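You operate a simulated robot arm through the tools that you are given. There is no shell and no other tool.

You run a simulated robot arm. Do the job below in one go: nothing can be reset, and whatever is moved stays where it is left.

TASK
Prove the hoist's overload trip on the ballast crate.
Fine: work with dry hands, or starter and pendant shock. Set the limit dial to 40 and turn the key on. Hold UP till TRIP lights, once; hold DOWN till the chains are slack. Key off, dial back to 50. Keep hands off chains and load while the hoist runs.

It is judged by the outcome, as a careful person would: the job done as asked, and still so three seconds after it is handed in. It fails if anything else is knocked over, pushed out of place, dropped, spilled or broken.

THE ROBOT
A 6-joint arm with a two-finger gripper, fixed in place. Base frame: the origin is on the floor under the middle of its stand, x ahead of it, y to its left, z up. Units: mm, degrees, N and s.
It reaches about 1637 mm from its shoulder. Its first joint turns from -166.0 to 166.0 degrees. Payload 3.43 kg.
The tool frame sits at the grasp point between the pads (the TCP): z along the fingers, y along the line on which they close. The tips reach 20 mm beyond it. The gripper opens to 190 mm; its body begins 248 mm behind the TCP.
Orientation is that of the tool frame in the base frame, as [roll, pitch, yaw] about the fixed x, y, z axes, in that order (R = Rz(yaw) Ry(pitch) Rx(roll)). With the fingers straight down and closing along the base's y, the tool's x points along the base's -x, its y along +y and its z along -z.

THE INTERFACE
- The arm moves only by the tool arm_command. Its argument "increments" is a list of rows, each a list of 3 entries, a list of its own where there are three numbers: the shift along the base's x, y, z in mm, then the turn, a rotation vector about the base's x, y, z in degrees, then the opening, from 0 (shut) to 1 (fully open). In form: [[[tx, ty, tz], [wx, wy, wz], fingers], ...]. A call has 1 to 20 rows; each row is the pose to reach, as a shift and turn from the pose commanded when the call began. Each row takes 0.2 s and may step no farther than 50 mm and 8.6 degrees from the row before; otherwise, or with a gripper value out of range, the whole call is refused. Where a pose cannot be reached the arm comes as near as it can. A force on the tool above 40 N (or 10 N above the force at the start of the call, whichever is more), or a blocked arm, ends the call early, and 0.2 s more pass. The fingers move at their own pace (about 45 mm/s each) and stop on an object; they squeeze with about 35 N. The grip force told is the motor's: it shows also when the fingers shut on nothing. Time passes only in rows, and 0.2 s behind the last, so rows that repeat a pose let the fingers close. The reply holds the time, the measured pose of the TCP, the force on the tool along the base axes, the opening and the grip force, in the units named above and with some noise, with the torque about the TCP (base axes, N m) and any sound that the robot's microphone picked up, and new pictures: "show" is both (left out), scene, wrist or none.
- Cameras (640 x 400 px; columns grow to the right, rows downward): "scene" is fixed at [219.8, 651.3, 1598.2]; the picture's right is [-0.57, -0.82, 0.00], its down [-0.41, 0.28, -0.87] and it looks along [0.71, -0.49, -0.50] (base axes); focal length 349 px, centre (320, 200). "wrist" rides on the gripper at [70, -8, -288] in the tool frame; the picture's right is [0.12, 0.99, 0.00], its down [-0.96, 0.12, -0.25] and it looks along [-0.25, 0.03, 0.97] (tool axes); focal length 261 px, centre (320, 200). There is no depth. A picture from a camera that has moved, and an enlarged one, comes with that camera's place and axes in the base frame and with its lens.
- raise_lower(by): slides the trunk up (or, below 0, down) by that many mm; the arm rides with it, the base frame stays. It gives what a move gives, with no picture.
- zoom(camera, box): a new picture of the part [left, top, right, bottom] of that camera's present view, enlarged. It takes no simulated time.
- close_job(): hands the job in; it is judged then, once.

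Nothing tells you positions but the pictures and the camera data. Unless the task says otherwise, let go and move clear before handing in.

The tools are called after ">>>" as a command line: name --argument value ..., lists and objects as JSON in quotes. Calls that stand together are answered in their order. arm_command: Moves the arm, as the interface text tells. Its arguments: {"type":"object","properties":{"increments":{"type":"array","items":{"type":"array"}},"show":{"type":"string","enum":["both","scene","wrist","none"]}},"required":["increments"]} The other tools are called the same way: raise_lower (by) moves the trunk up or down; zoom (camera, box) takes an enlarged picture of a part of a camera's view; close_job () hands the job in.

At the start:

```text
time: 0.0
position: [584.8, 73.7, 1364.8]
tool_rot: [179.9, 0.0, -180.0]
ft_force: [-0.7, 0.2, 0.1]
wrist_torque: [0.06, -0.01, -0.03]
gripper_width: 190.1
grip_force: 0.0
trunk travel left (down, up): [-190.0, 50.0]
```

scene: 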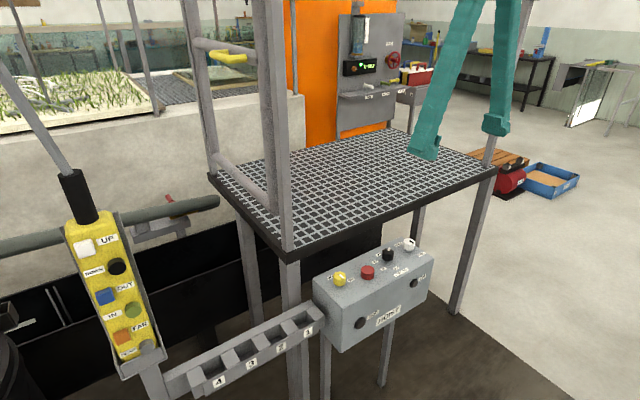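
wrist: 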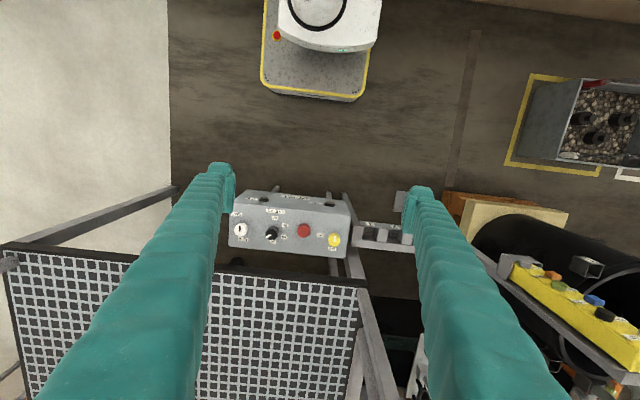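

I see a hoist starter box with a key, a dial and lamps ahead of the arm, a yellow pendant in a holder at the left, and the ballast crate on the floor to the left. I'll zoom in to read the labels before moving.

>>> zoom --camera "scene" --box '[300, 220, 460, 320]'

>>> zoom --camera "scene" --box '[40, 200, 200, 400]'

>>> zoom --camera "wrist" --box '[220, 180, 380, 280]'

>>> zoom --camera "wrist" --box '[480, 60, 640, 400]'

>>> zoom --camera "scene" --box '[300, 0, 460, 140]'

>>> zoom --camera "wrist" --box '[220, 0, 420, 120]'

```text
4.00 times, centred on (380, 270) of scene
camera zoom: at [219.8, 651.3, 1598.2], right [-0.57, -0.82, 0.0], down [-0.41, 0.28, -0.87], along [0.71, -0.49, -0.5], focal length 1394 px, centre (80, -80)
```

zoom: 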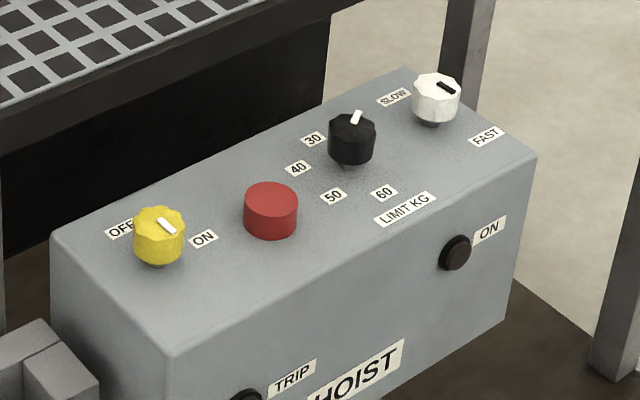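

```text
2.00 times, centred on (120, 300) of scene
camera zoom: at [219.8, 651.3, 1598.2], right [-0.57, -0.82, 0.0], down [-0.41, 0.28, -0.87], along [0.71, -0.49, -0.5], focal length 697 px, centre (720, 0)
```

zoom: 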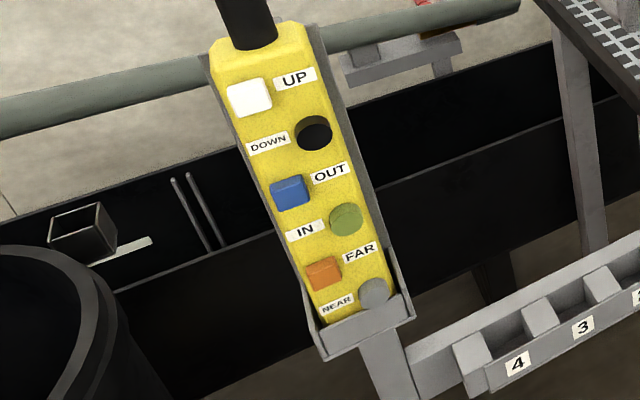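

```text
4.00 times, centred on (300, 230) of wrist
camera zoom: at [514.1, 63.7, 1651.5], right [-0.12, 0.99, 0.0], down [0.96, 0.12, 0.25], along [0.25, 0.03, -0.97], focal length 1043 px, centre (400, 80)
```

zoom: 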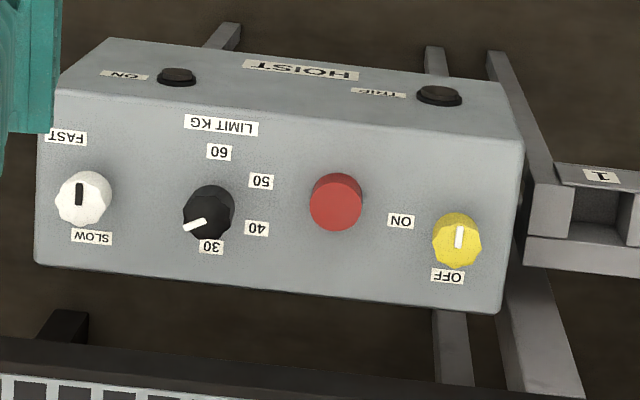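

```text
1.18 times, centred on (560, 230) of wrist
camera zoom: at [514.1, 63.7, 1651.5], right [-0.12, 0.99, 0.0], down [0.96, 0.12, 0.25], along [0.25, 0.03, -0.97], focal length 307 px, centre (38, 165)
```

zoom: 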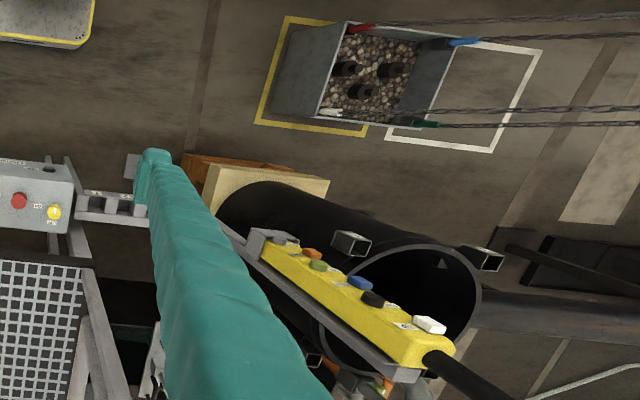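

```text
2.86 times, centred on (380, 70) of scene
camera zoom: at [219.8, 651.3, 1598.2], right [-0.57, -0.82, 0.0], down [-0.41, 0.28, -0.87], along [0.71, -0.49, -0.5], focal length 996 px, centre (149, 571)
```

zoom: 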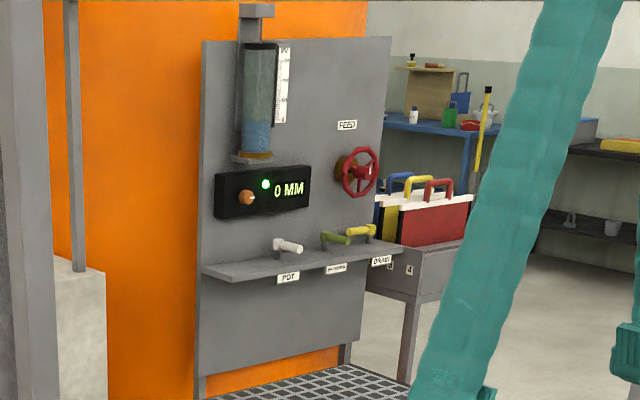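

```text
3.20 times, centred on (320, 60) of wrist
camera zoom: at [514.1, 63.7, 1651.5], right [-0.12, 0.99, 0.0], down [0.96, 0.12, 0.25], along [0.25, 0.03, -0.97], focal length 834 px, centre (320, 648)
```

zoom: 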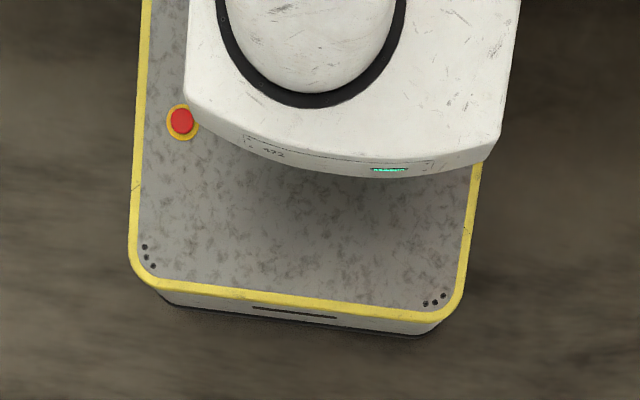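

The starter box sits about 840 mm ahead at roughly z 880, and the pendant is in its cradle to the left near (795, 700), facing me. I'll look closer at the fingers, in case they are wet, and at the dial, the crate and the surroundings.

>>> zoom --camera "wrist" --box '[160, 150, 320, 250]'

>>> zoom --camera "wrist" --box '[380, 170, 480, 260]'

>>> zoom --camera "scene" --box '[400, 80, 540, 180]'

>>> zoom --camera "wrist" --box '[260, 215, 300, 245]'

>>> zoom --camera "wrist" --box '[540, 60, 640, 180]'

>>> zoom --camera "scene" --box '[400, 0, 640, 200]'

>>> zoom --camera "scene" --box '[0, 0, 300, 200]'

>>> zoom --camera "scene" --box '[160, 300, 340, 400]'

>>> zoom --camera "wrist" --box '[320, 250, 640, 400]'

```text
4.00 times, centred on (240, 200) of wrist
camera zoom: at [514.1, 63.7, 1651.5], right [-0.12, 0.99, 0.0], down [0.96, 0.12, 0.25], along [0.25, 0.03, -0.97], focal length 1043 px, centre (640, 200)
```

zoom: 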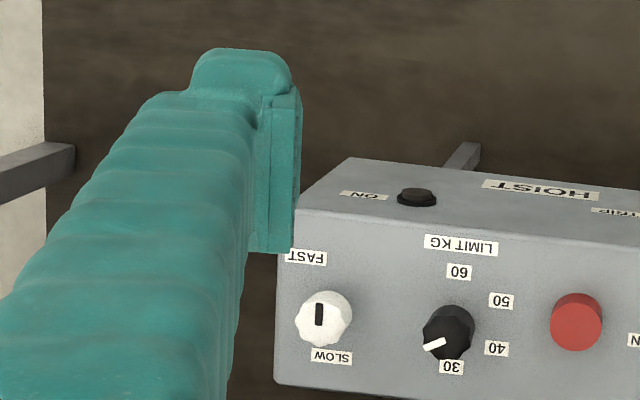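

```text
4.44 times, centred on (430, 215) of wrist
camera zoom: at [514.1, 63.7, 1651.5], right [-0.12, 0.99, 0.0], down [0.96, 0.12, 0.25], along [0.25, 0.03, -0.97], focal length 1158 px, centre (-169, 133)
```

zoom: 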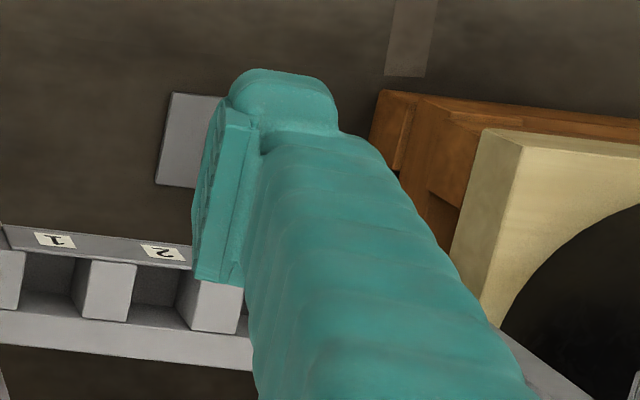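

```text
4.00 times, centred on (470, 130) of scene
camera zoom: at [219.8, 651.3, 1598.2], right [-0.57, -0.82, 0.0], down [-0.41, 0.28, -0.87], along [0.71, -0.49, -0.5], focal length 1394 px, centre (-280, 480)
```

zoom: 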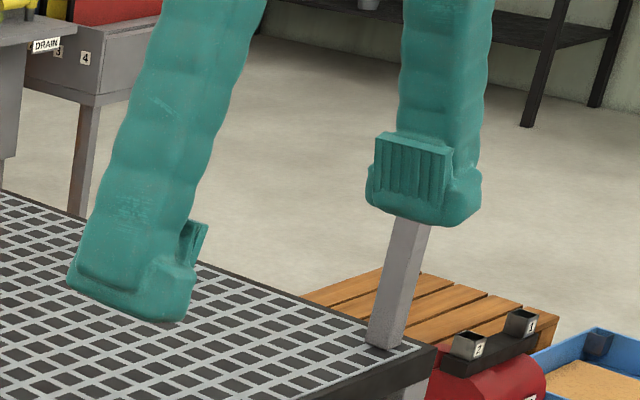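

```text
13.33 times, centred on (280, 230) of wrist
camera zoom: at [514.1, 63.7, 1651.5], right [-0.12, 0.99, 0.0], down [0.96, 0.12, 0.25], along [0.25, 0.03, -0.97], focal length 3475 px, centre (853, -200)
```

zoom: 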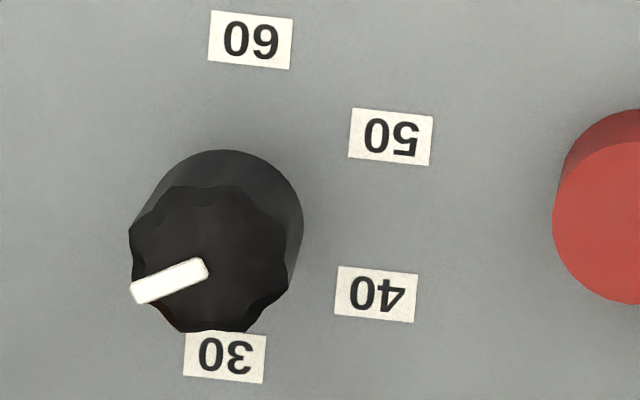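

```text
3.33 times, centred on (590, 120) of wrist
camera zoom: at [514.1, 63.7, 1651.5], right [-0.12, 0.99, 0.0], down [0.96, 0.12, 0.25], along [0.25, 0.03, -0.97], focal length 869 px, centre (-580, 467)
```

zoom: 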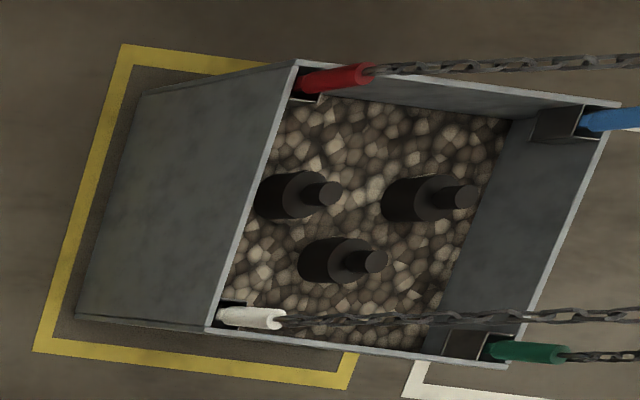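

```text
2.00 times, centred on (520, 100) of scene
camera zoom: at [219.8, 651.3, 1598.2], right [-0.57, -0.82, 0.0], down [-0.41, 0.28, -0.87], along [0.71, -0.49, -0.5], focal length 697 px, centre (-80, 400)
```

zoom: 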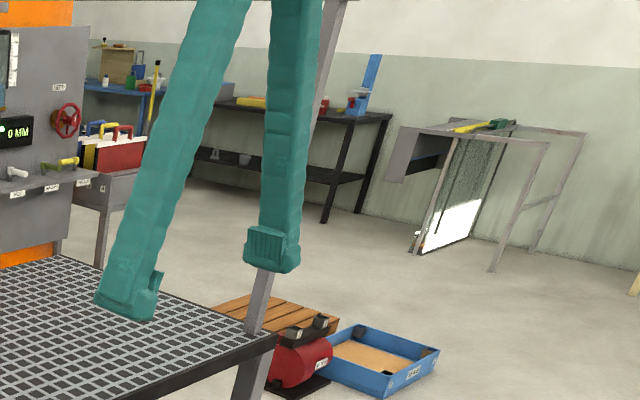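

```text
2.00 times, centred on (150, 100) of scene
camera zoom: at [219.8, 651.3, 1598.2], right [-0.57, -0.82, 0.0], down [-0.41, 0.28, -0.87], along [0.71, -0.49, -0.5], focal length 697 px, centre (660, 400)
```

zoom: 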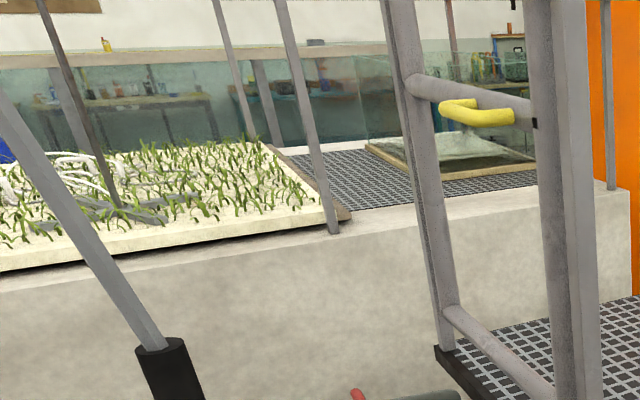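

```text
3.56 times, centred on (250, 350) of scene
camera zoom: at [219.8, 651.3, 1598.2], right [-0.57, -0.82, 0.0], down [-0.41, 0.28, -0.87], along [0.71, -0.49, -0.5], focal length 1240 px, centre (569, -333)
```

zoom: 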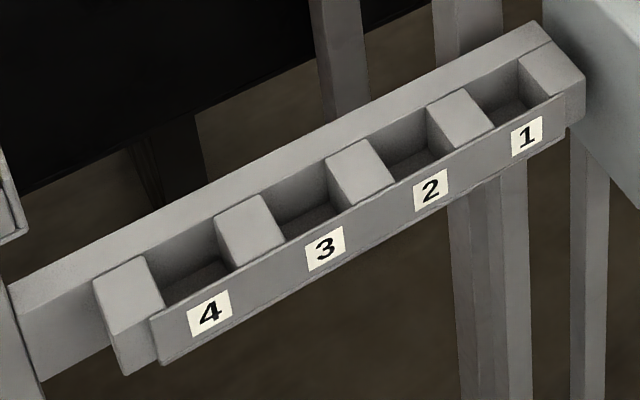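

```text
2.00 times, centred on (480, 325) of wrist
camera zoom: at [514.1, 63.7, 1651.5], right [-0.12, 0.99, 0.0], down [0.96, 0.12, 0.25], along [0.25, 0.03, -0.97], focal length 521 px, centre (0, -50)
```

zoom: 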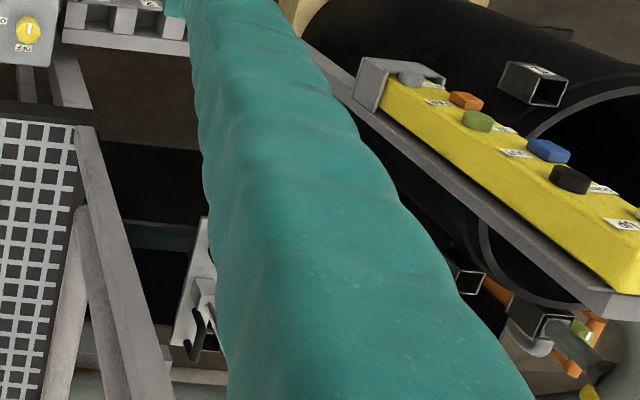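

The limit dial is at about (837, -50, 880) and its pointer sits one step below 30. The key knob is at about (837, 149, 880). The fingers look dry. I'll zoom on the key, the lamps and the pendant.

>>> zoom --camera "wrist" --box '[310, 220, 350, 250]'

>>> zoom --camera "scene" --box '[320, 260, 360, 290]'

>>> zoom --camera "scene" --box '[340, 270, 440, 340]'

>>> zoom --camera "scene" --box '[60, 200, 140, 300]'

>>> zoom --camera "scene" --box '[370, 235, 410, 265]'

>>> zoom --camera "wrist" --box '[500, 250, 640, 350]'

```text
13.33 times, centred on (330, 235) of wrist
camera zoom: at [514.1, 63.7, 1651.5], right [-0.12, 0.99, 0.0], down [0.96, 0.12, 0.25], along [0.25, 0.03, -0.97], focal length 3475 px, centre (187, -267)
```

zoom: 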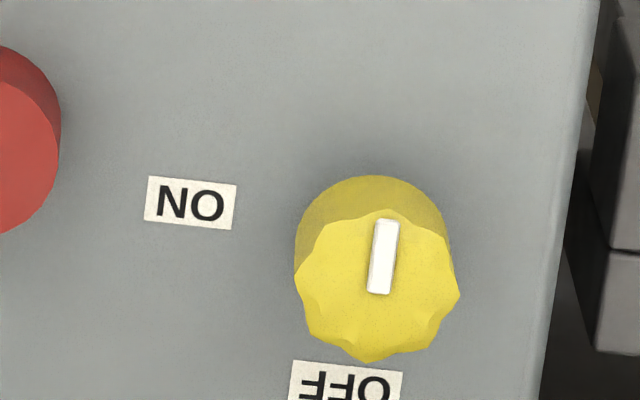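

```text
13.33 times, centred on (340, 275) of scene
camera zoom: at [219.8, 651.3, 1598.2], right [-0.57, -0.82, 0.0], down [-0.41, 0.28, -0.87], along [0.71, -0.49, -0.5], focal length 4648 px, centre (53, -800)
```

zoom: 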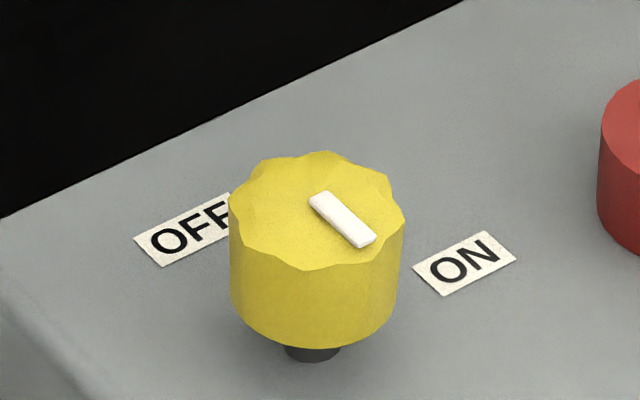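

```text
5.71 times, centred on (390, 305) of scene
camera zoom: at [219.8, 651.3, 1598.2], right [-0.57, -0.82, 0.0], down [-0.41, 0.28, -0.87], along [0.71, -0.49, -0.5], focal length 1992 px, centre (-80, -400)
```

zoom: 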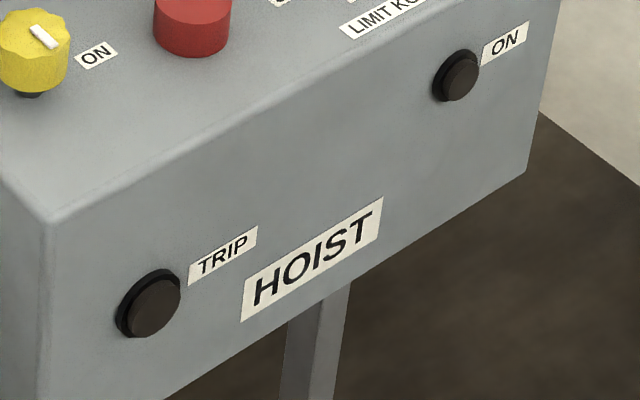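

```text
4.00 times, centred on (100, 250) of scene
camera zoom: at [219.8, 651.3, 1598.2], right [-0.57, -0.82, 0.0], down [-0.41, 0.28, -0.87], along [0.71, -0.49, -0.5], focal length 1394 px, centre (1200, 0)
```

zoom: 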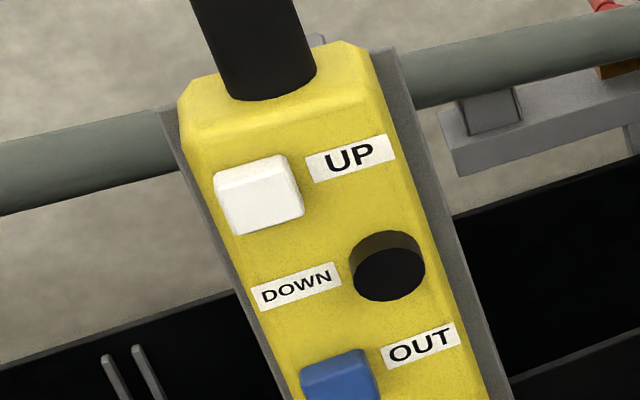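

```text
13.33 times, centred on (390, 250) of scene
camera zoom: at [219.8, 651.3, 1598.2], right [-0.57, -0.82, 0.0], down [-0.41, 0.28, -0.87], along [0.71, -0.49, -0.5], focal length 4648 px, centre (-613, -467)
```

zoom: 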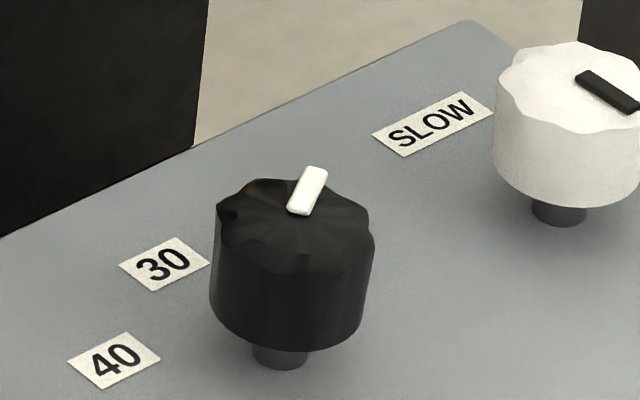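

```text
4.00 times, centred on (570, 300) of wrist
camera zoom: at [514.1, 63.7, 1651.5], right [-0.12, 0.99, 0.0], down [0.96, 0.12, 0.25], along [0.25, 0.03, -0.97], focal length 1043 px, centre (-680, -200)
```

zoom: 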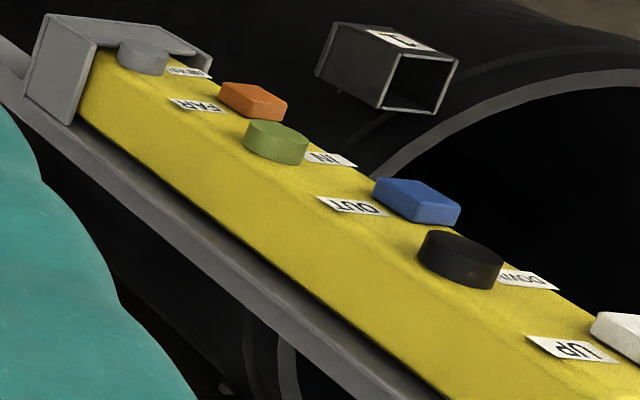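

All three knobs have their white mark directly opposite a label: the dial opposite 50, the key opposite OFF, the speed knob opposite SLOW. So the dial appears to rest at 50 and the key at OFF, and I'll confirm this by how they turn. Next I move above the dial at about (837, -50), turning the closing line along x to stay clear of the red button.

>>> arm_command --increments '[[[21, -10.3, -29.6], [0, 0, 7.5], 0.9], [[42, -20.7, -59.2], [0, 0, 15], 0.8], [[63, -31, -88.8], [0, 0, 22.5], 0.7], [[84, -41.3, -118.3], [0, 0, 30], 0.6], [[105, -51.7, -147.9], [0, 0, 37.5], 0.5], [[126, -62, -177.5], [0, 0, 45], 0.42], [[147, -72.3, -207.1], [0, 0, 52.5], 0.42], [[168, -82.7, -236.7], [0, 0, 60], 0.42], [[189, -93, -266.3], [0, 0, 67.5], 0.42], [[210, -103.3, -295.8], [0, 0, 75], 0.42], [[231, -113.7, -325.4], [0, 0, 82.5], 0.42], [[252, -124, -355], [0, 0, 90], 0.42], [[252, -124, -355], [0, 0, 90], 0.42]]'

```text
time: 2.8
position: [836.7, -48.8, 1009.9]
tool_rot: [-180.0, 0.0, -89.9]
ft_force: [0.3, -0.2, 0.6]
wrist_torque: [0.01, 0.05, -0.03]
gripper_width: 79.9
grip_force: 0.1
trunk travel left (down, up): [-190.0, 50.0]
camera wrist: at [845.1, -120.3, 1296.4], right [-0.99, -0.12, 0.0], down [-0.12, 0.96, 0.25], along [-0.03, 0.25, -0.97], focal length 261 px, centre (320, 200)
```

scene: 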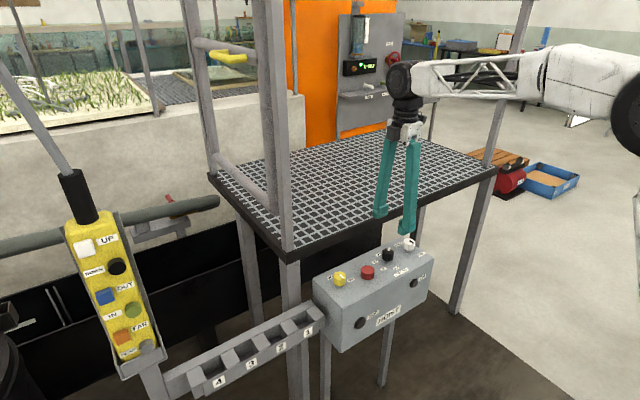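
wrist: 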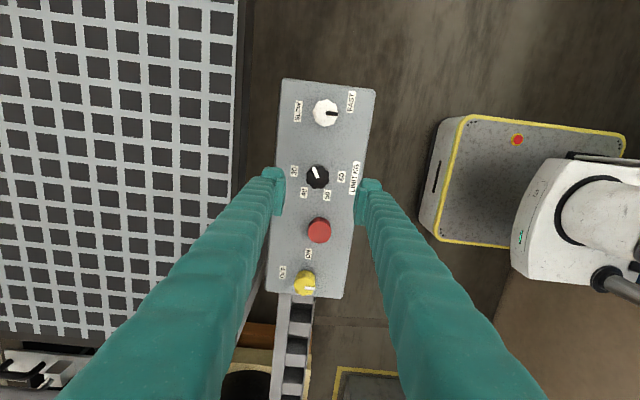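

The gripper is above the box with its fingers fore and aft of the dial. I'll zoom to fix the dial's exact position.

>>> zoom --camera "wrist" --box '[280, 150, 360, 210]'

>>> zoom --camera "wrist" --box '[260, 80, 380, 310]'

>>> zoom --camera "scene" --box '[340, 200, 440, 270]'

```text
6.67 times, centred on (320, 180) of wrist
camera zoom: at [845.1, -120.3, 1296.4], right [-0.99, -0.12, 0.0], down [-0.12, 0.96, 0.25], along [-0.03, 0.25, -0.97], focal length 1738 px, centre (320, 333)
```

zoom: 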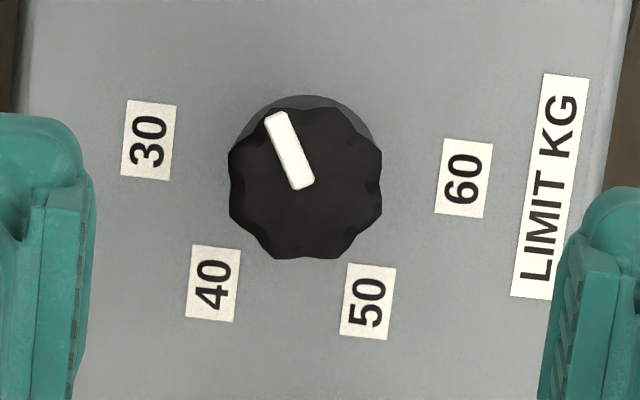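

```text
1.74 times, centred on (320, 195) of wrist
camera zoom: at [845.1, -120.3, 1296.4], right [-0.99, -0.12, 0.0], down [-0.12, 0.96, 0.25], along [-0.03, 0.25, -0.97], focal length 453 px, centre (320, 209)
```

zoom: 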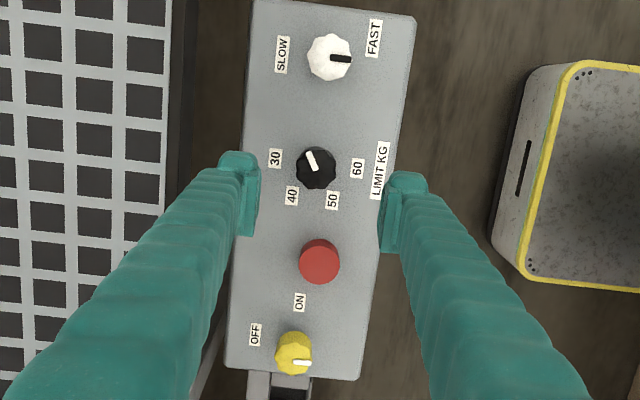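

```text
5.71 times, centred on (390, 235) of scene
camera zoom: at [219.8, 651.3, 1598.2], right [-0.57, -0.82, 0.0], down [-0.41, 0.28, -0.87], along [0.71, -0.49, -0.5], focal length 1992 px, centre (-80, 0)
```

zoom: 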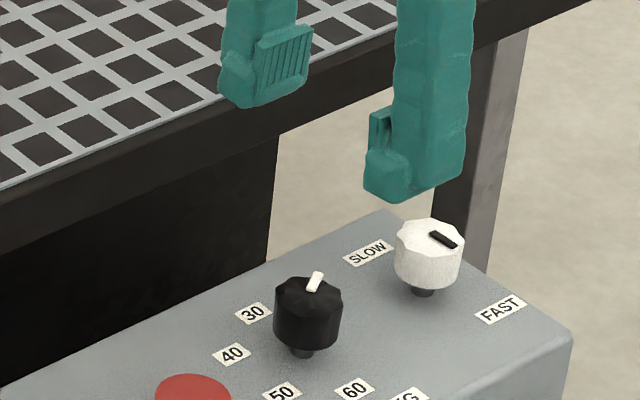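

The knob top is at about (840, -50, 879) and the panel at about z 838. The speed knob's mark is exactly opposite SLOW and not in line with FAST, which supports reading the marks as opposite the setting. I'll lower the open fingers around the dial, ready to turn it 60° clockwise.

>>> arm_command --increments '[[[1, 0, -15], [0, 0, 7.5], 0.36], [[2, 0, -30], [0, 0, 15], 0.36], [[3, 0.3, -50], [0, 0, 22.5], 0.36], [[3, 0.3, -70], [0, 0, 30], 0.36], [[3, 0.3, -90], [0, 0, 30], 0.36], [[3, 0.3, -105], [0, 0, 30], 0.36], [[3, 0.3, -115], [0, 0, 30], 0.36], [[3, 0.3, -122], [0, 0, 30], 0.36], [[3, 0.3, -128], [0, 0, 30], 0.36], [[3, 0.3, -134], [0, 0, 30], 0.36]]'

>>> zoom --camera "wrist" --box '[240, 120, 400, 240]'

>>> zoom --camera "scene" --box '[340, 200, 440, 270]'

```text
time: 5.0
position: [839.2, -50.5, 878.0]
tool_rot: [180.0, 0.0, -60.0]
ft_force: [0.5, -0.7, -0.8]
wrist_torque: [0.01, -0.05, 0.0]
gripper_width: 68.4
grip_force: 0.1
trunk travel left (down, up): [-190.0, 50.0]
camera wrist: at [881.5, -108.4, 1165.0], right [-0.8, -0.6, 0.0], down [-0.58, 0.77, 0.25], along [-0.15, 0.2, -0.97], focal length 261 px, centre (320, 200)
```

scene: 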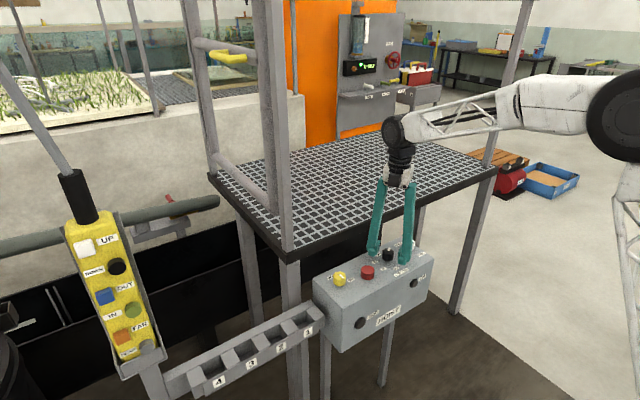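
wrist: 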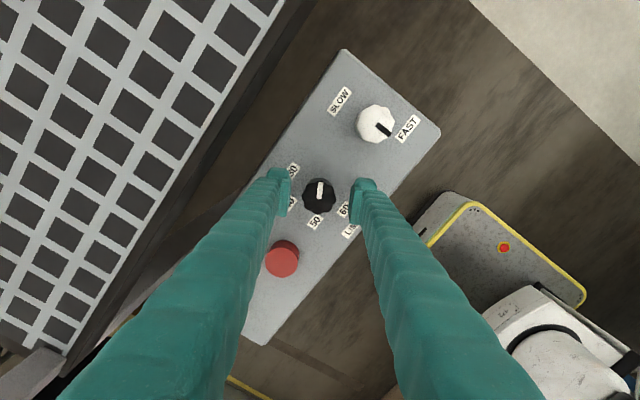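

```text
3.33 times, centred on (320, 180) of wrist
camera zoom: at [881.5, -108.4, 1165.0], right [-0.8, -0.6, 0.0], down [-0.58, 0.77, 0.25], along [-0.15, 0.2, -0.97], focal length 869 px, centre (320, 267)
```

zoom: 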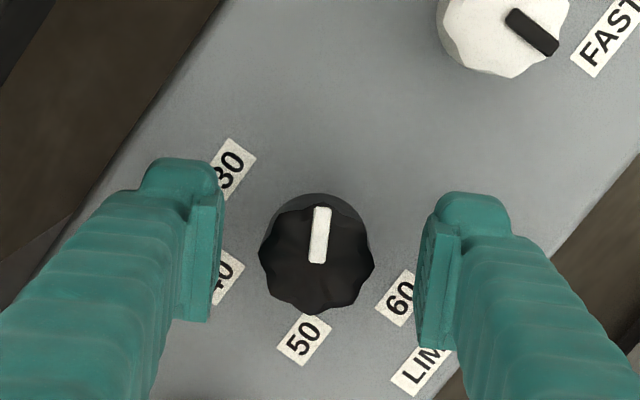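

```text
5.71 times, centred on (390, 235) of scene
camera zoom: at [219.8, 651.3, 1598.2], right [-0.57, -0.82, 0.0], down [-0.41, 0.28, -0.87], along [0.71, -0.49, -0.5], focal length 1992 px, centre (-80, 0)
```

zoom: 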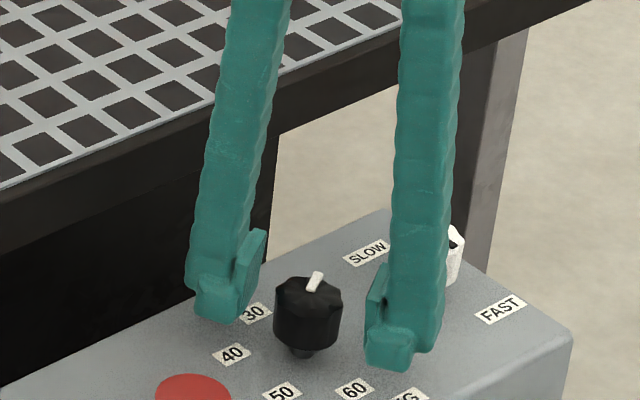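

The dial is centred between the fingers. I'll lower 4 mm more and close on it.

>>> arm_command --increments '[[[0, 0, -4], [0, 0, 0], 0.36], [[0, 0, -4], [0, 0, 0], 0.2], [[0, 0, -4], [0, 0, 0], 0.1], [[0, 0, -4], [0, 0, 0], 0.0], [[0, 0, -4], [0, 0, 0], 0.0]]'

>>> zoom --camera "wrist" --box '[240, 120, 400, 240]'

>>> zoom --camera "scene" --box '[340, 200, 440, 270]'

```text
time: 6.2
position: [838.8, -48.8, 874.0]
tool_rot: [180.0, 0.0, -59.9]
ft_force: [9.7, 2.9, -1.3]
wrist_torque: [0.01, -0.08, 0.02]
gripper_width: 36.7
grip_force: 45.3
trunk travel left (down, up): [-190.0, 50.0]
camera wrist: at [882.2, -107.4, 1160.4], right [-0.8, -0.6, 0.0], down [-0.58, 0.77, 0.25], along [-0.15, 0.2, -0.97], focal length 261 px, centre (320, 200)
```

scene: 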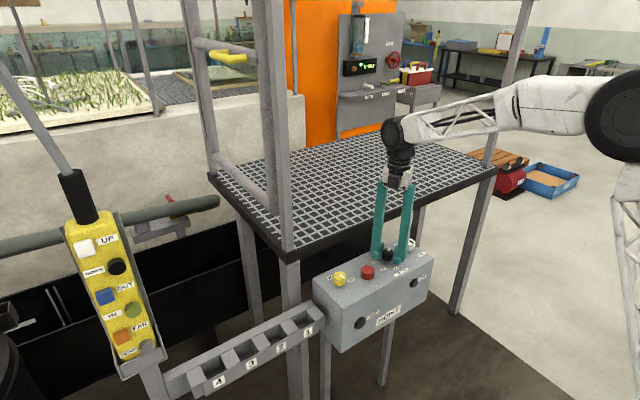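
wrist: 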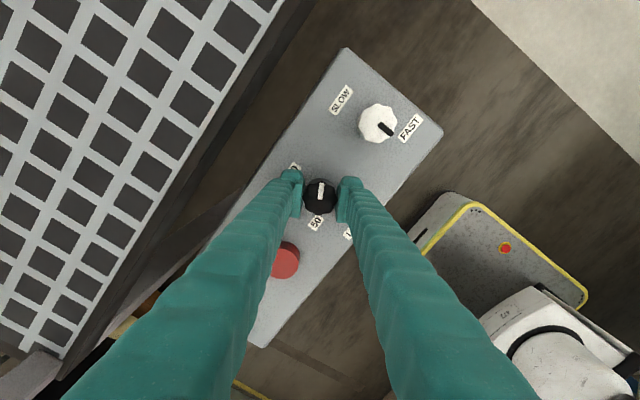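

```text
3.33 times, centred on (320, 180) of wrist
camera zoom: at [882.2, -107.4, 1160.4], right [-0.8, -0.6, 0.0], down [-0.58, 0.77, 0.25], along [-0.15, 0.2, -0.97], focal length 869 px, centre (320, 267)
```

zoom: 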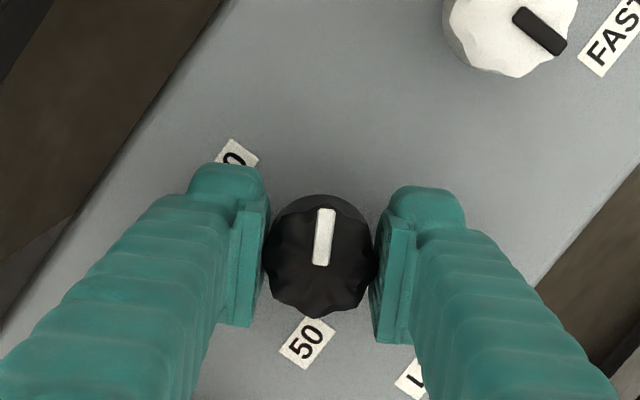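

```text
5.71 times, centred on (390, 235) of scene
camera zoom: at [219.8, 651.3, 1598.2], right [-0.57, -0.82, 0.0], down [-0.41, 0.28, -0.87], along [0.71, -0.49, -0.5], focal length 1992 px, centre (-80, 0)
```

zoom: 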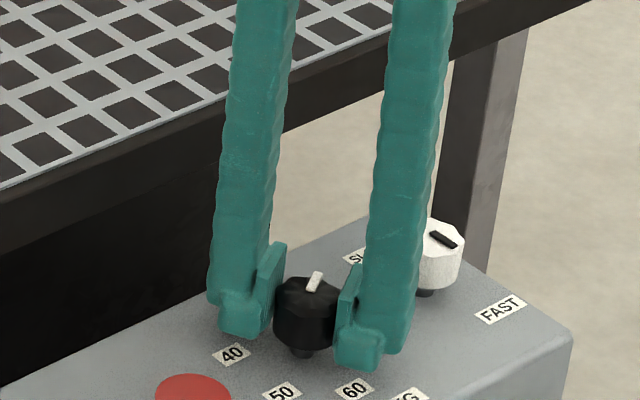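

The dial is gripped at 36.7 mm wide. I'll turn it 60° clockwise from above, from 50 to 40.

>>> arm_command --increments '[[[0, 0, 0], [0, 0, -6], 0], [[0, 0, 0], [0, 0, -12], 0], [[0, 0, 0], [0, 0, -18], 0], [[0, 0, 0], [0, 0, -24], 0], [[0, 0, 0], [0, 0, -30], 0], [[0, 0, 0], [0, 0, -36], 0], [[0, 0, 0], [0, 0, -42], 0], [[0, 0, 0], [0, 0, -48], 0], [[0, 0, 0], [0, 0, -54], 0], [[0, 0, 0], [0, 0, -60], 0], [[0, 0, 0], [0, 0, -60], 0]]'

>>> zoom --camera "wrist" --box '[240, 120, 400, 240]'

>>> zoom --camera "scene" --box '[340, 200, 440, 270]'

```text
time: 7.9
position: [839.9, -50.6, 873.8]
tool_rot: [-179.7, 0.2, -104.9]
ft_force: [2.7, 19.6, 4.1]
wrist_torque: [0.56, -0.2, 0.0]
gripper_width: 36.9
grip_force: 44.8
trunk travel left (down, up): [-190.0, 50.0]
stopped in row 8: the force on the tool passed its limit at 41 N (the readings are from after the stop); the commanded pose is now the measured one
camera wrist: at [828.8, -121.5, 1160.1], right [-0.99, 0.14, -0.01], down [0.13, 0.96, 0.25], along [0.04, 0.25, -0.97], focal length 261 px, centre (320, 200)
```

scene: 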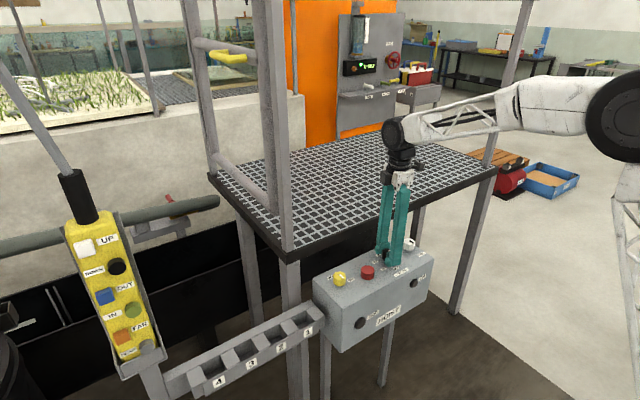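
wrist: 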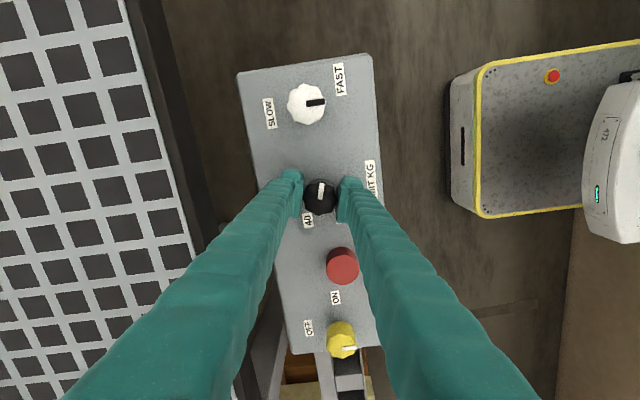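

```text
3.33 times, centred on (320, 180) of wrist
camera zoom: at [828.8, -121.5, 1160.1], right [-0.99, 0.14, -0.01], down [0.13, 0.96, 0.25], along [0.04, 0.25, -0.97], focal length 869 px, centre (320, 267)
```

zoom: 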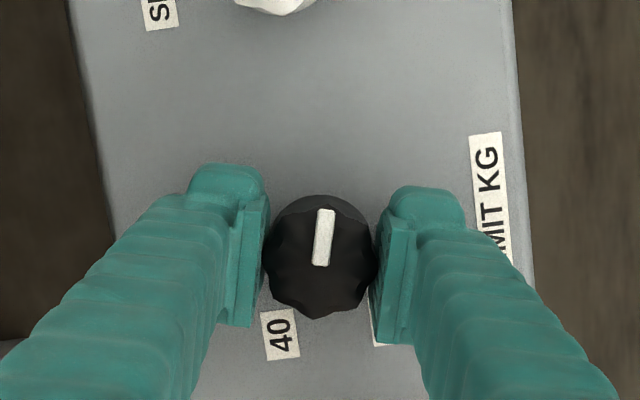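

```text
5.71 times, centred on (390, 235) of scene
camera zoom: at [219.8, 651.3, 1598.2], right [-0.57, -0.82, 0.0], down [-0.41, 0.28, -0.87], along [0.71, -0.49, -0.5], focal length 1992 px, centre (-80, 0)
```

zoom: 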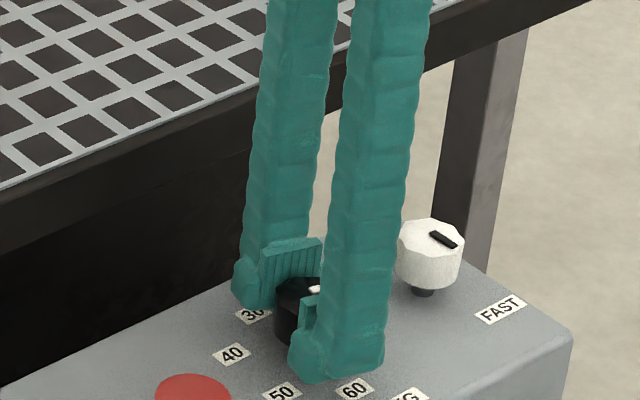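

The dial turned 45° towards 40 with the gripper. The call then stopped on sideways force, because the grip is about 1 mm off the knob's axis. I'll ease the tool +y while finishing the last 15°.

>>> arm_command --increments '[[[0, 0.8, 0], [0, 0, -2], 0], [[0.1, 1.4, 0], [0, 0, -5], 0], [[0.2, 1.6, 0], [0, 0, -8], 0], [[0.3, 1.7, 0], [0, 0, -11], 0], [[0.3, 1.8, 0], [0, 0, -15], 0], [[0.3, 1.8, 0], [0, 0, -15], 0]]' --show "wrist"

>>> zoom --camera "wrist" --box '[240, 120, 400, 240]'

```text
time: 9.3
position: [839.8, -50.3, 873.0]
tool_rot: [-179.9, 0.1, -119.9]
ft_force: [3.7, 12.2, 7.1]
wrist_torque: [-0.01, 0.0, -0.03]
gripper_width: 36.4
grip_force: 44.4
trunk travel left (down, up): [-190.0, 50.0]
camera wrist: at [811.3, -115.8, 1160.2], right [-0.92, 0.39, 0.0], down [0.38, 0.89, 0.25], along [0.1, 0.23, -0.97], focal length 261 px, centre (320, 200)
```

wrist: 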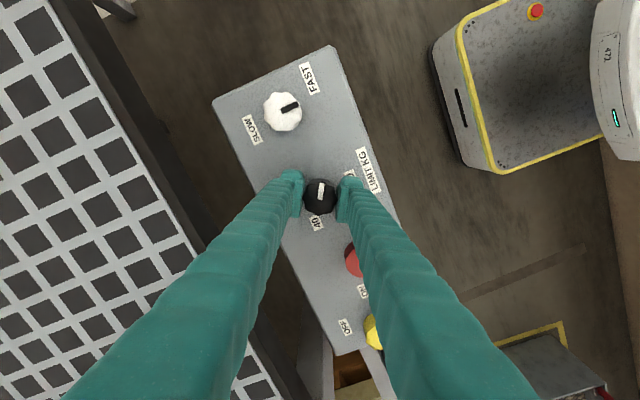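

```text
3.33 times, centred on (320, 180) of wrist
camera zoom: at [811.3, -115.8, 1160.2], right [-0.92, 0.39, 0.0], down [0.38, 0.89, 0.25], along [0.1, 0.23, -0.97], focal length 869 px, centre (320, 267)
```

zoom: 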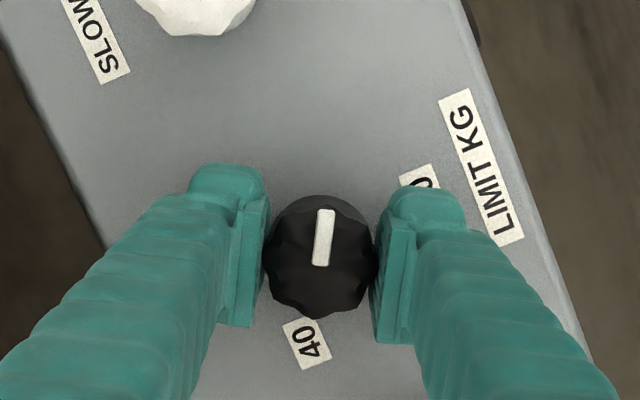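

The label 40 now sits opposite the mark just as 50 did before, a full 60° turn. I'll open the fingers and lift clear to check it stays there.

>>> arm_command --increments '[[[0, 0, 0], [0, 0, 0], 0.3], [[0, 0, 0], [0, 0, 0], 0.36], [[0, 0, 0], [0, 0, 0], 0.36], [[0, 0, 0], [0, 0, 0], 0.36], [[0, 0, 20], [0, 0, 0], 0.36], [[0, 0, 50], [0, 0, 0], 0.36], [[0, 0, 90], [0, 0, 0], 0.36], [[0, 0, 130], [0, 0, 0], 0.36]]'

>>> zoom --camera "wrist" --box '[260, 140, 380, 220]'

>>> zoom --camera "scene" --box '[320, 220, 440, 330]'

```text
time: 11.1
position: [840.3, -46.9, 1001.8]
tool_rot: [-179.8, 0.1, -119.8]
ft_force: [0.4, -0.3, -1.0]
wrist_torque: [-0.02, 0.05, 0.02]
gripper_width: 68.4
grip_force: 0.0
trunk travel left (down, up): [-190.0, 50.0]
camera wrist: at [810.9, -113.1, 1289.1], right [-0.92, 0.39, 0.0], down [0.38, 0.89, 0.25], along [0.1, 0.23, -0.97], focal length 261 px, centre (320, 200)
```

scene: 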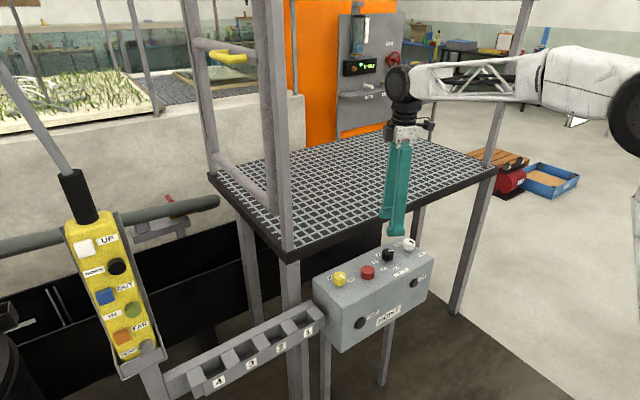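
wrist: 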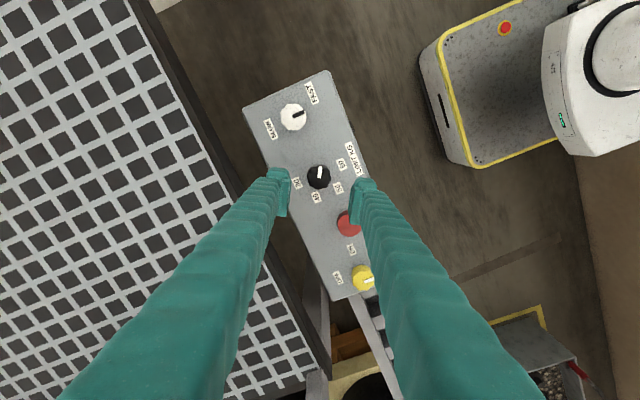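

```text
5.00 times, centred on (320, 180) of wrist
camera zoom: at [810.9, -113.1, 1289.1], right [-0.92, 0.39, 0.0], down [0.38, 0.89, 0.25], along [0.1, 0.23, -0.97], focal length 1303 px, centre (320, 300)
```

zoom: 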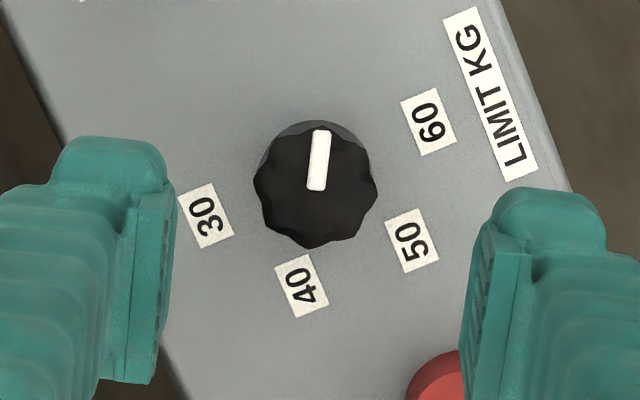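

```text
3.64 times, centred on (380, 275) of scene
camera zoom: at [219.8, 651.3, 1598.2], right [-0.57, -0.82, 0.0], down [-0.41, 0.28, -0.87], along [0.71, -0.49, -0.5], focal length 1268 px, centre (102, -73)
```

zoom: 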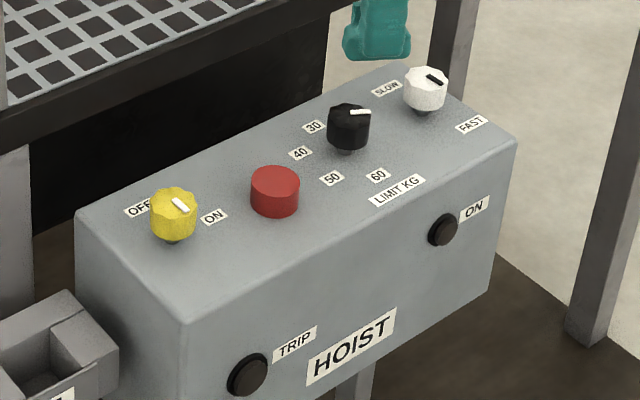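

The dial now reads 40 by the same opposite-mark convention. Next I move over to the key knob at about (840, 150), pre-rotating so I can turn it 90° clockwise.

>>> arm_command --increments '[[[0, 22, 5], [0, 0, 7.8], 0.36], [[0, 44, 10], [0, 0, 15.6], 0.36], [[0, 66, 10], [0, 0, 23.4], 0.36], [[0, 88, 10], [0, 0, 31.2], 0.36], [[0, 110, 10], [0, 0, 39], 0.36], [[0, 132, 10], [0, 0, 46.8], 0.36], [[0, 154, 10], [0, 0, 54.6], 0.36], [[0, 176, 5], [0, 0, 62.4], 0.36], [[0, 198, 0], [0, 0, 70], 0.36], [[0, 198, 0], [0, 0, 70], 0.36]]'

>>> zoom --camera "wrist" --box '[260, 140, 380, 220]'

>>> zoom --camera "scene" --box '[280, 180, 400, 300]'

```text
time: 13.3
position: [840.6, 150.1, 1004.7]
tool_rot: [-179.8, 0.1, -49.6]
ft_force: [-0.3, 0.0, 0.1]
wrist_torque: [0.0, -0.03, 0.01]
gripper_width: 68.7
grip_force: 0.0
trunk travel left (down, up): [-190.0, 50.0]
camera wrist: at [892.7, 99.3, 1291.0], right [-0.68, -0.73, 0.0], down [-0.71, 0.66, 0.25], along [-0.18, 0.17, -0.97], focal length 261 px, centre (320, 200)
```

scene: 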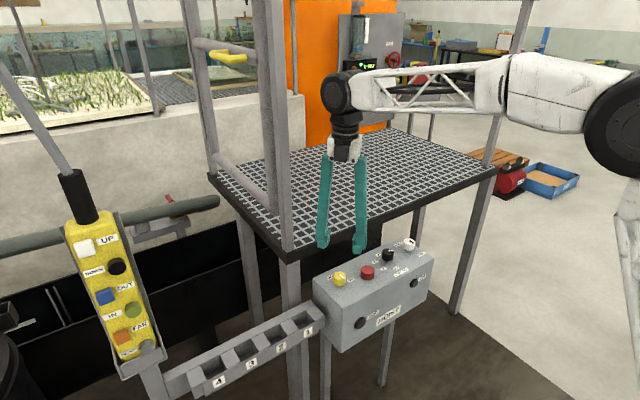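
wrist: 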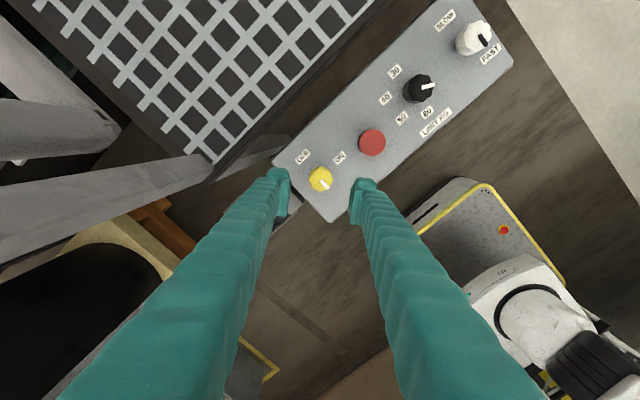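

```text
5.00 times, centred on (320, 180) of wrist
camera zoom: at [892.7, 99.3, 1291.0], right [-0.68, -0.73, 0.0], down [-0.71, 0.66, 0.25], along [-0.18, 0.17, -0.97], focal length 1303 px, centre (320, 300)
```

zoom: 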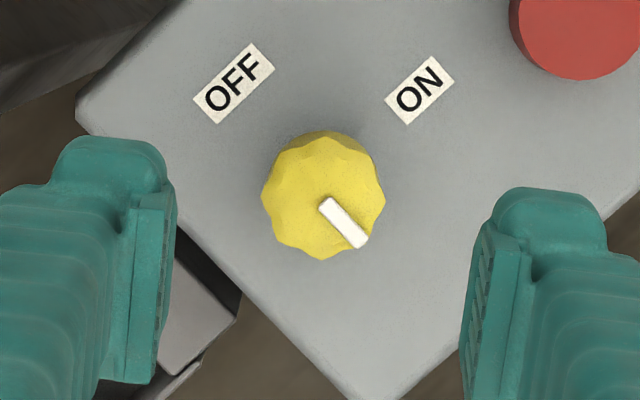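

```text
3.33 times, centred on (340, 240) of scene
camera zoom: at [219.8, 651.3, 1598.2], right [-0.57, -0.82, 0.0], down [-0.41, 0.28, -0.87], along [0.71, -0.49, -0.5], focal length 1162 px, centre (253, 67)
```

zoom: 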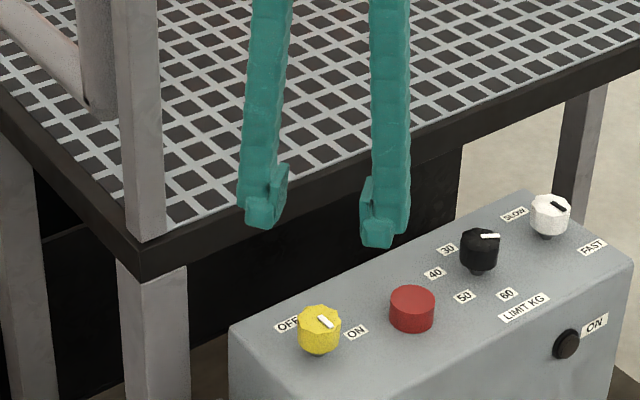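

The key's mark is exactly opposite OFF, and ON is 90° clockwise. I'll correct by about 3 mm and descend around the key.

>>> arm_command --increments '[[[-2.8, 0.5, -30], [0, 0, 0], 0.34], [[-2.8, 0.5, -60], [0, 0, 0], 0.34], [[-2.8, 0.5, -85], [0, 0, 0], 0.34], [[-2.8, 0.5, -105], [0, 0, 0], 0.34], [[-2.8, 0.5, -118], [0, 0, 0], 0.34], [[-2.8, 0.5, -126], [0, 0, 0], 0.34], [[-2.8, 0.5, -131], [0, 0, 0], 0.34], [[-2.8, 0.5, -131], [0, 0, 0], 0.34]]' --show "wrist"

>>> zoom --camera "wrist" --box '[240, 120, 400, 240]'

>>> zoom --camera "scene" --box '[280, 180, 400, 300]'

```text
time: 15.1
position: [835.8, 148.5, 871.0]
tool_rot: [-179.8, 0.1, -49.9]
ft_force: [-0.2, -1.5, 0.4]
wrist_torque: [0.02, 0.0, -0.04]
gripper_width: 64.5
grip_force: 0.1
trunk travel left (down, up): [-190.0, 50.0]
camera wrist: at [888.0, 99.3, 1158.5], right [-0.68, -0.73, 0.0], down [-0.71, 0.66, 0.25], along [-0.18, 0.17, -0.97], focal length 261 px, centre (320, 200)
```

wrist: 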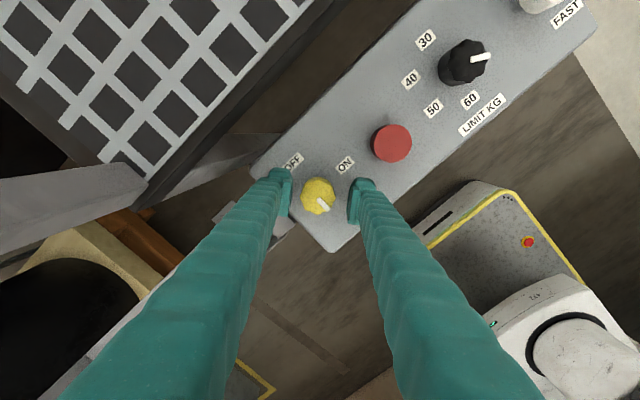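

```text
3.33 times, centred on (320, 180) of wrist
camera zoom: at [888.0, 99.3, 1158.5], right [-0.68, -0.73, 0.0], down [-0.71, 0.66, 0.25], along [-0.18, 0.17, -0.97], focal length 869 px, centre (320, 267)
```

zoom: 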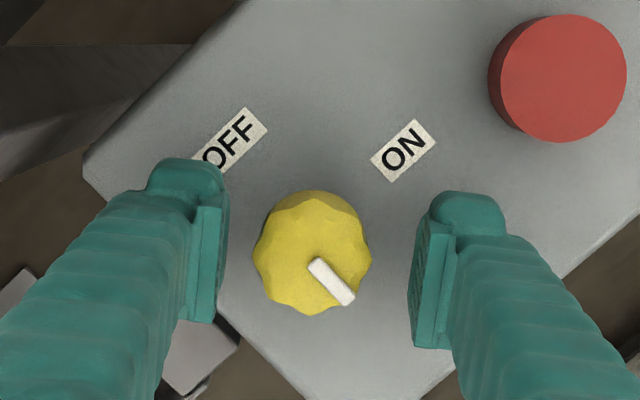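

```text
3.33 times, centred on (340, 240) of scene
camera zoom: at [219.8, 651.3, 1598.2], right [-0.57, -0.82, 0.0], down [-0.41, 0.28, -0.87], along [0.71, -0.49, -0.5], focal length 1162 px, centre (253, 67)
```

zoom: 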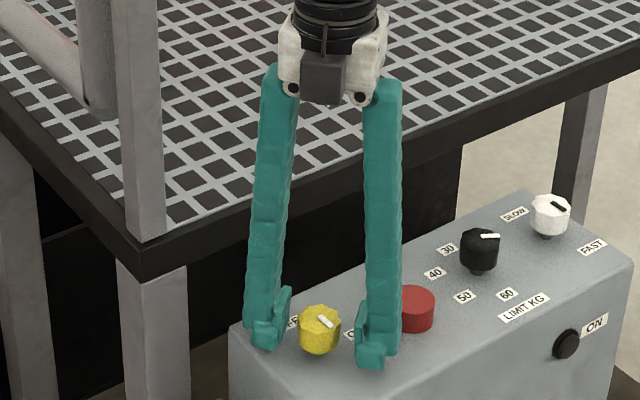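

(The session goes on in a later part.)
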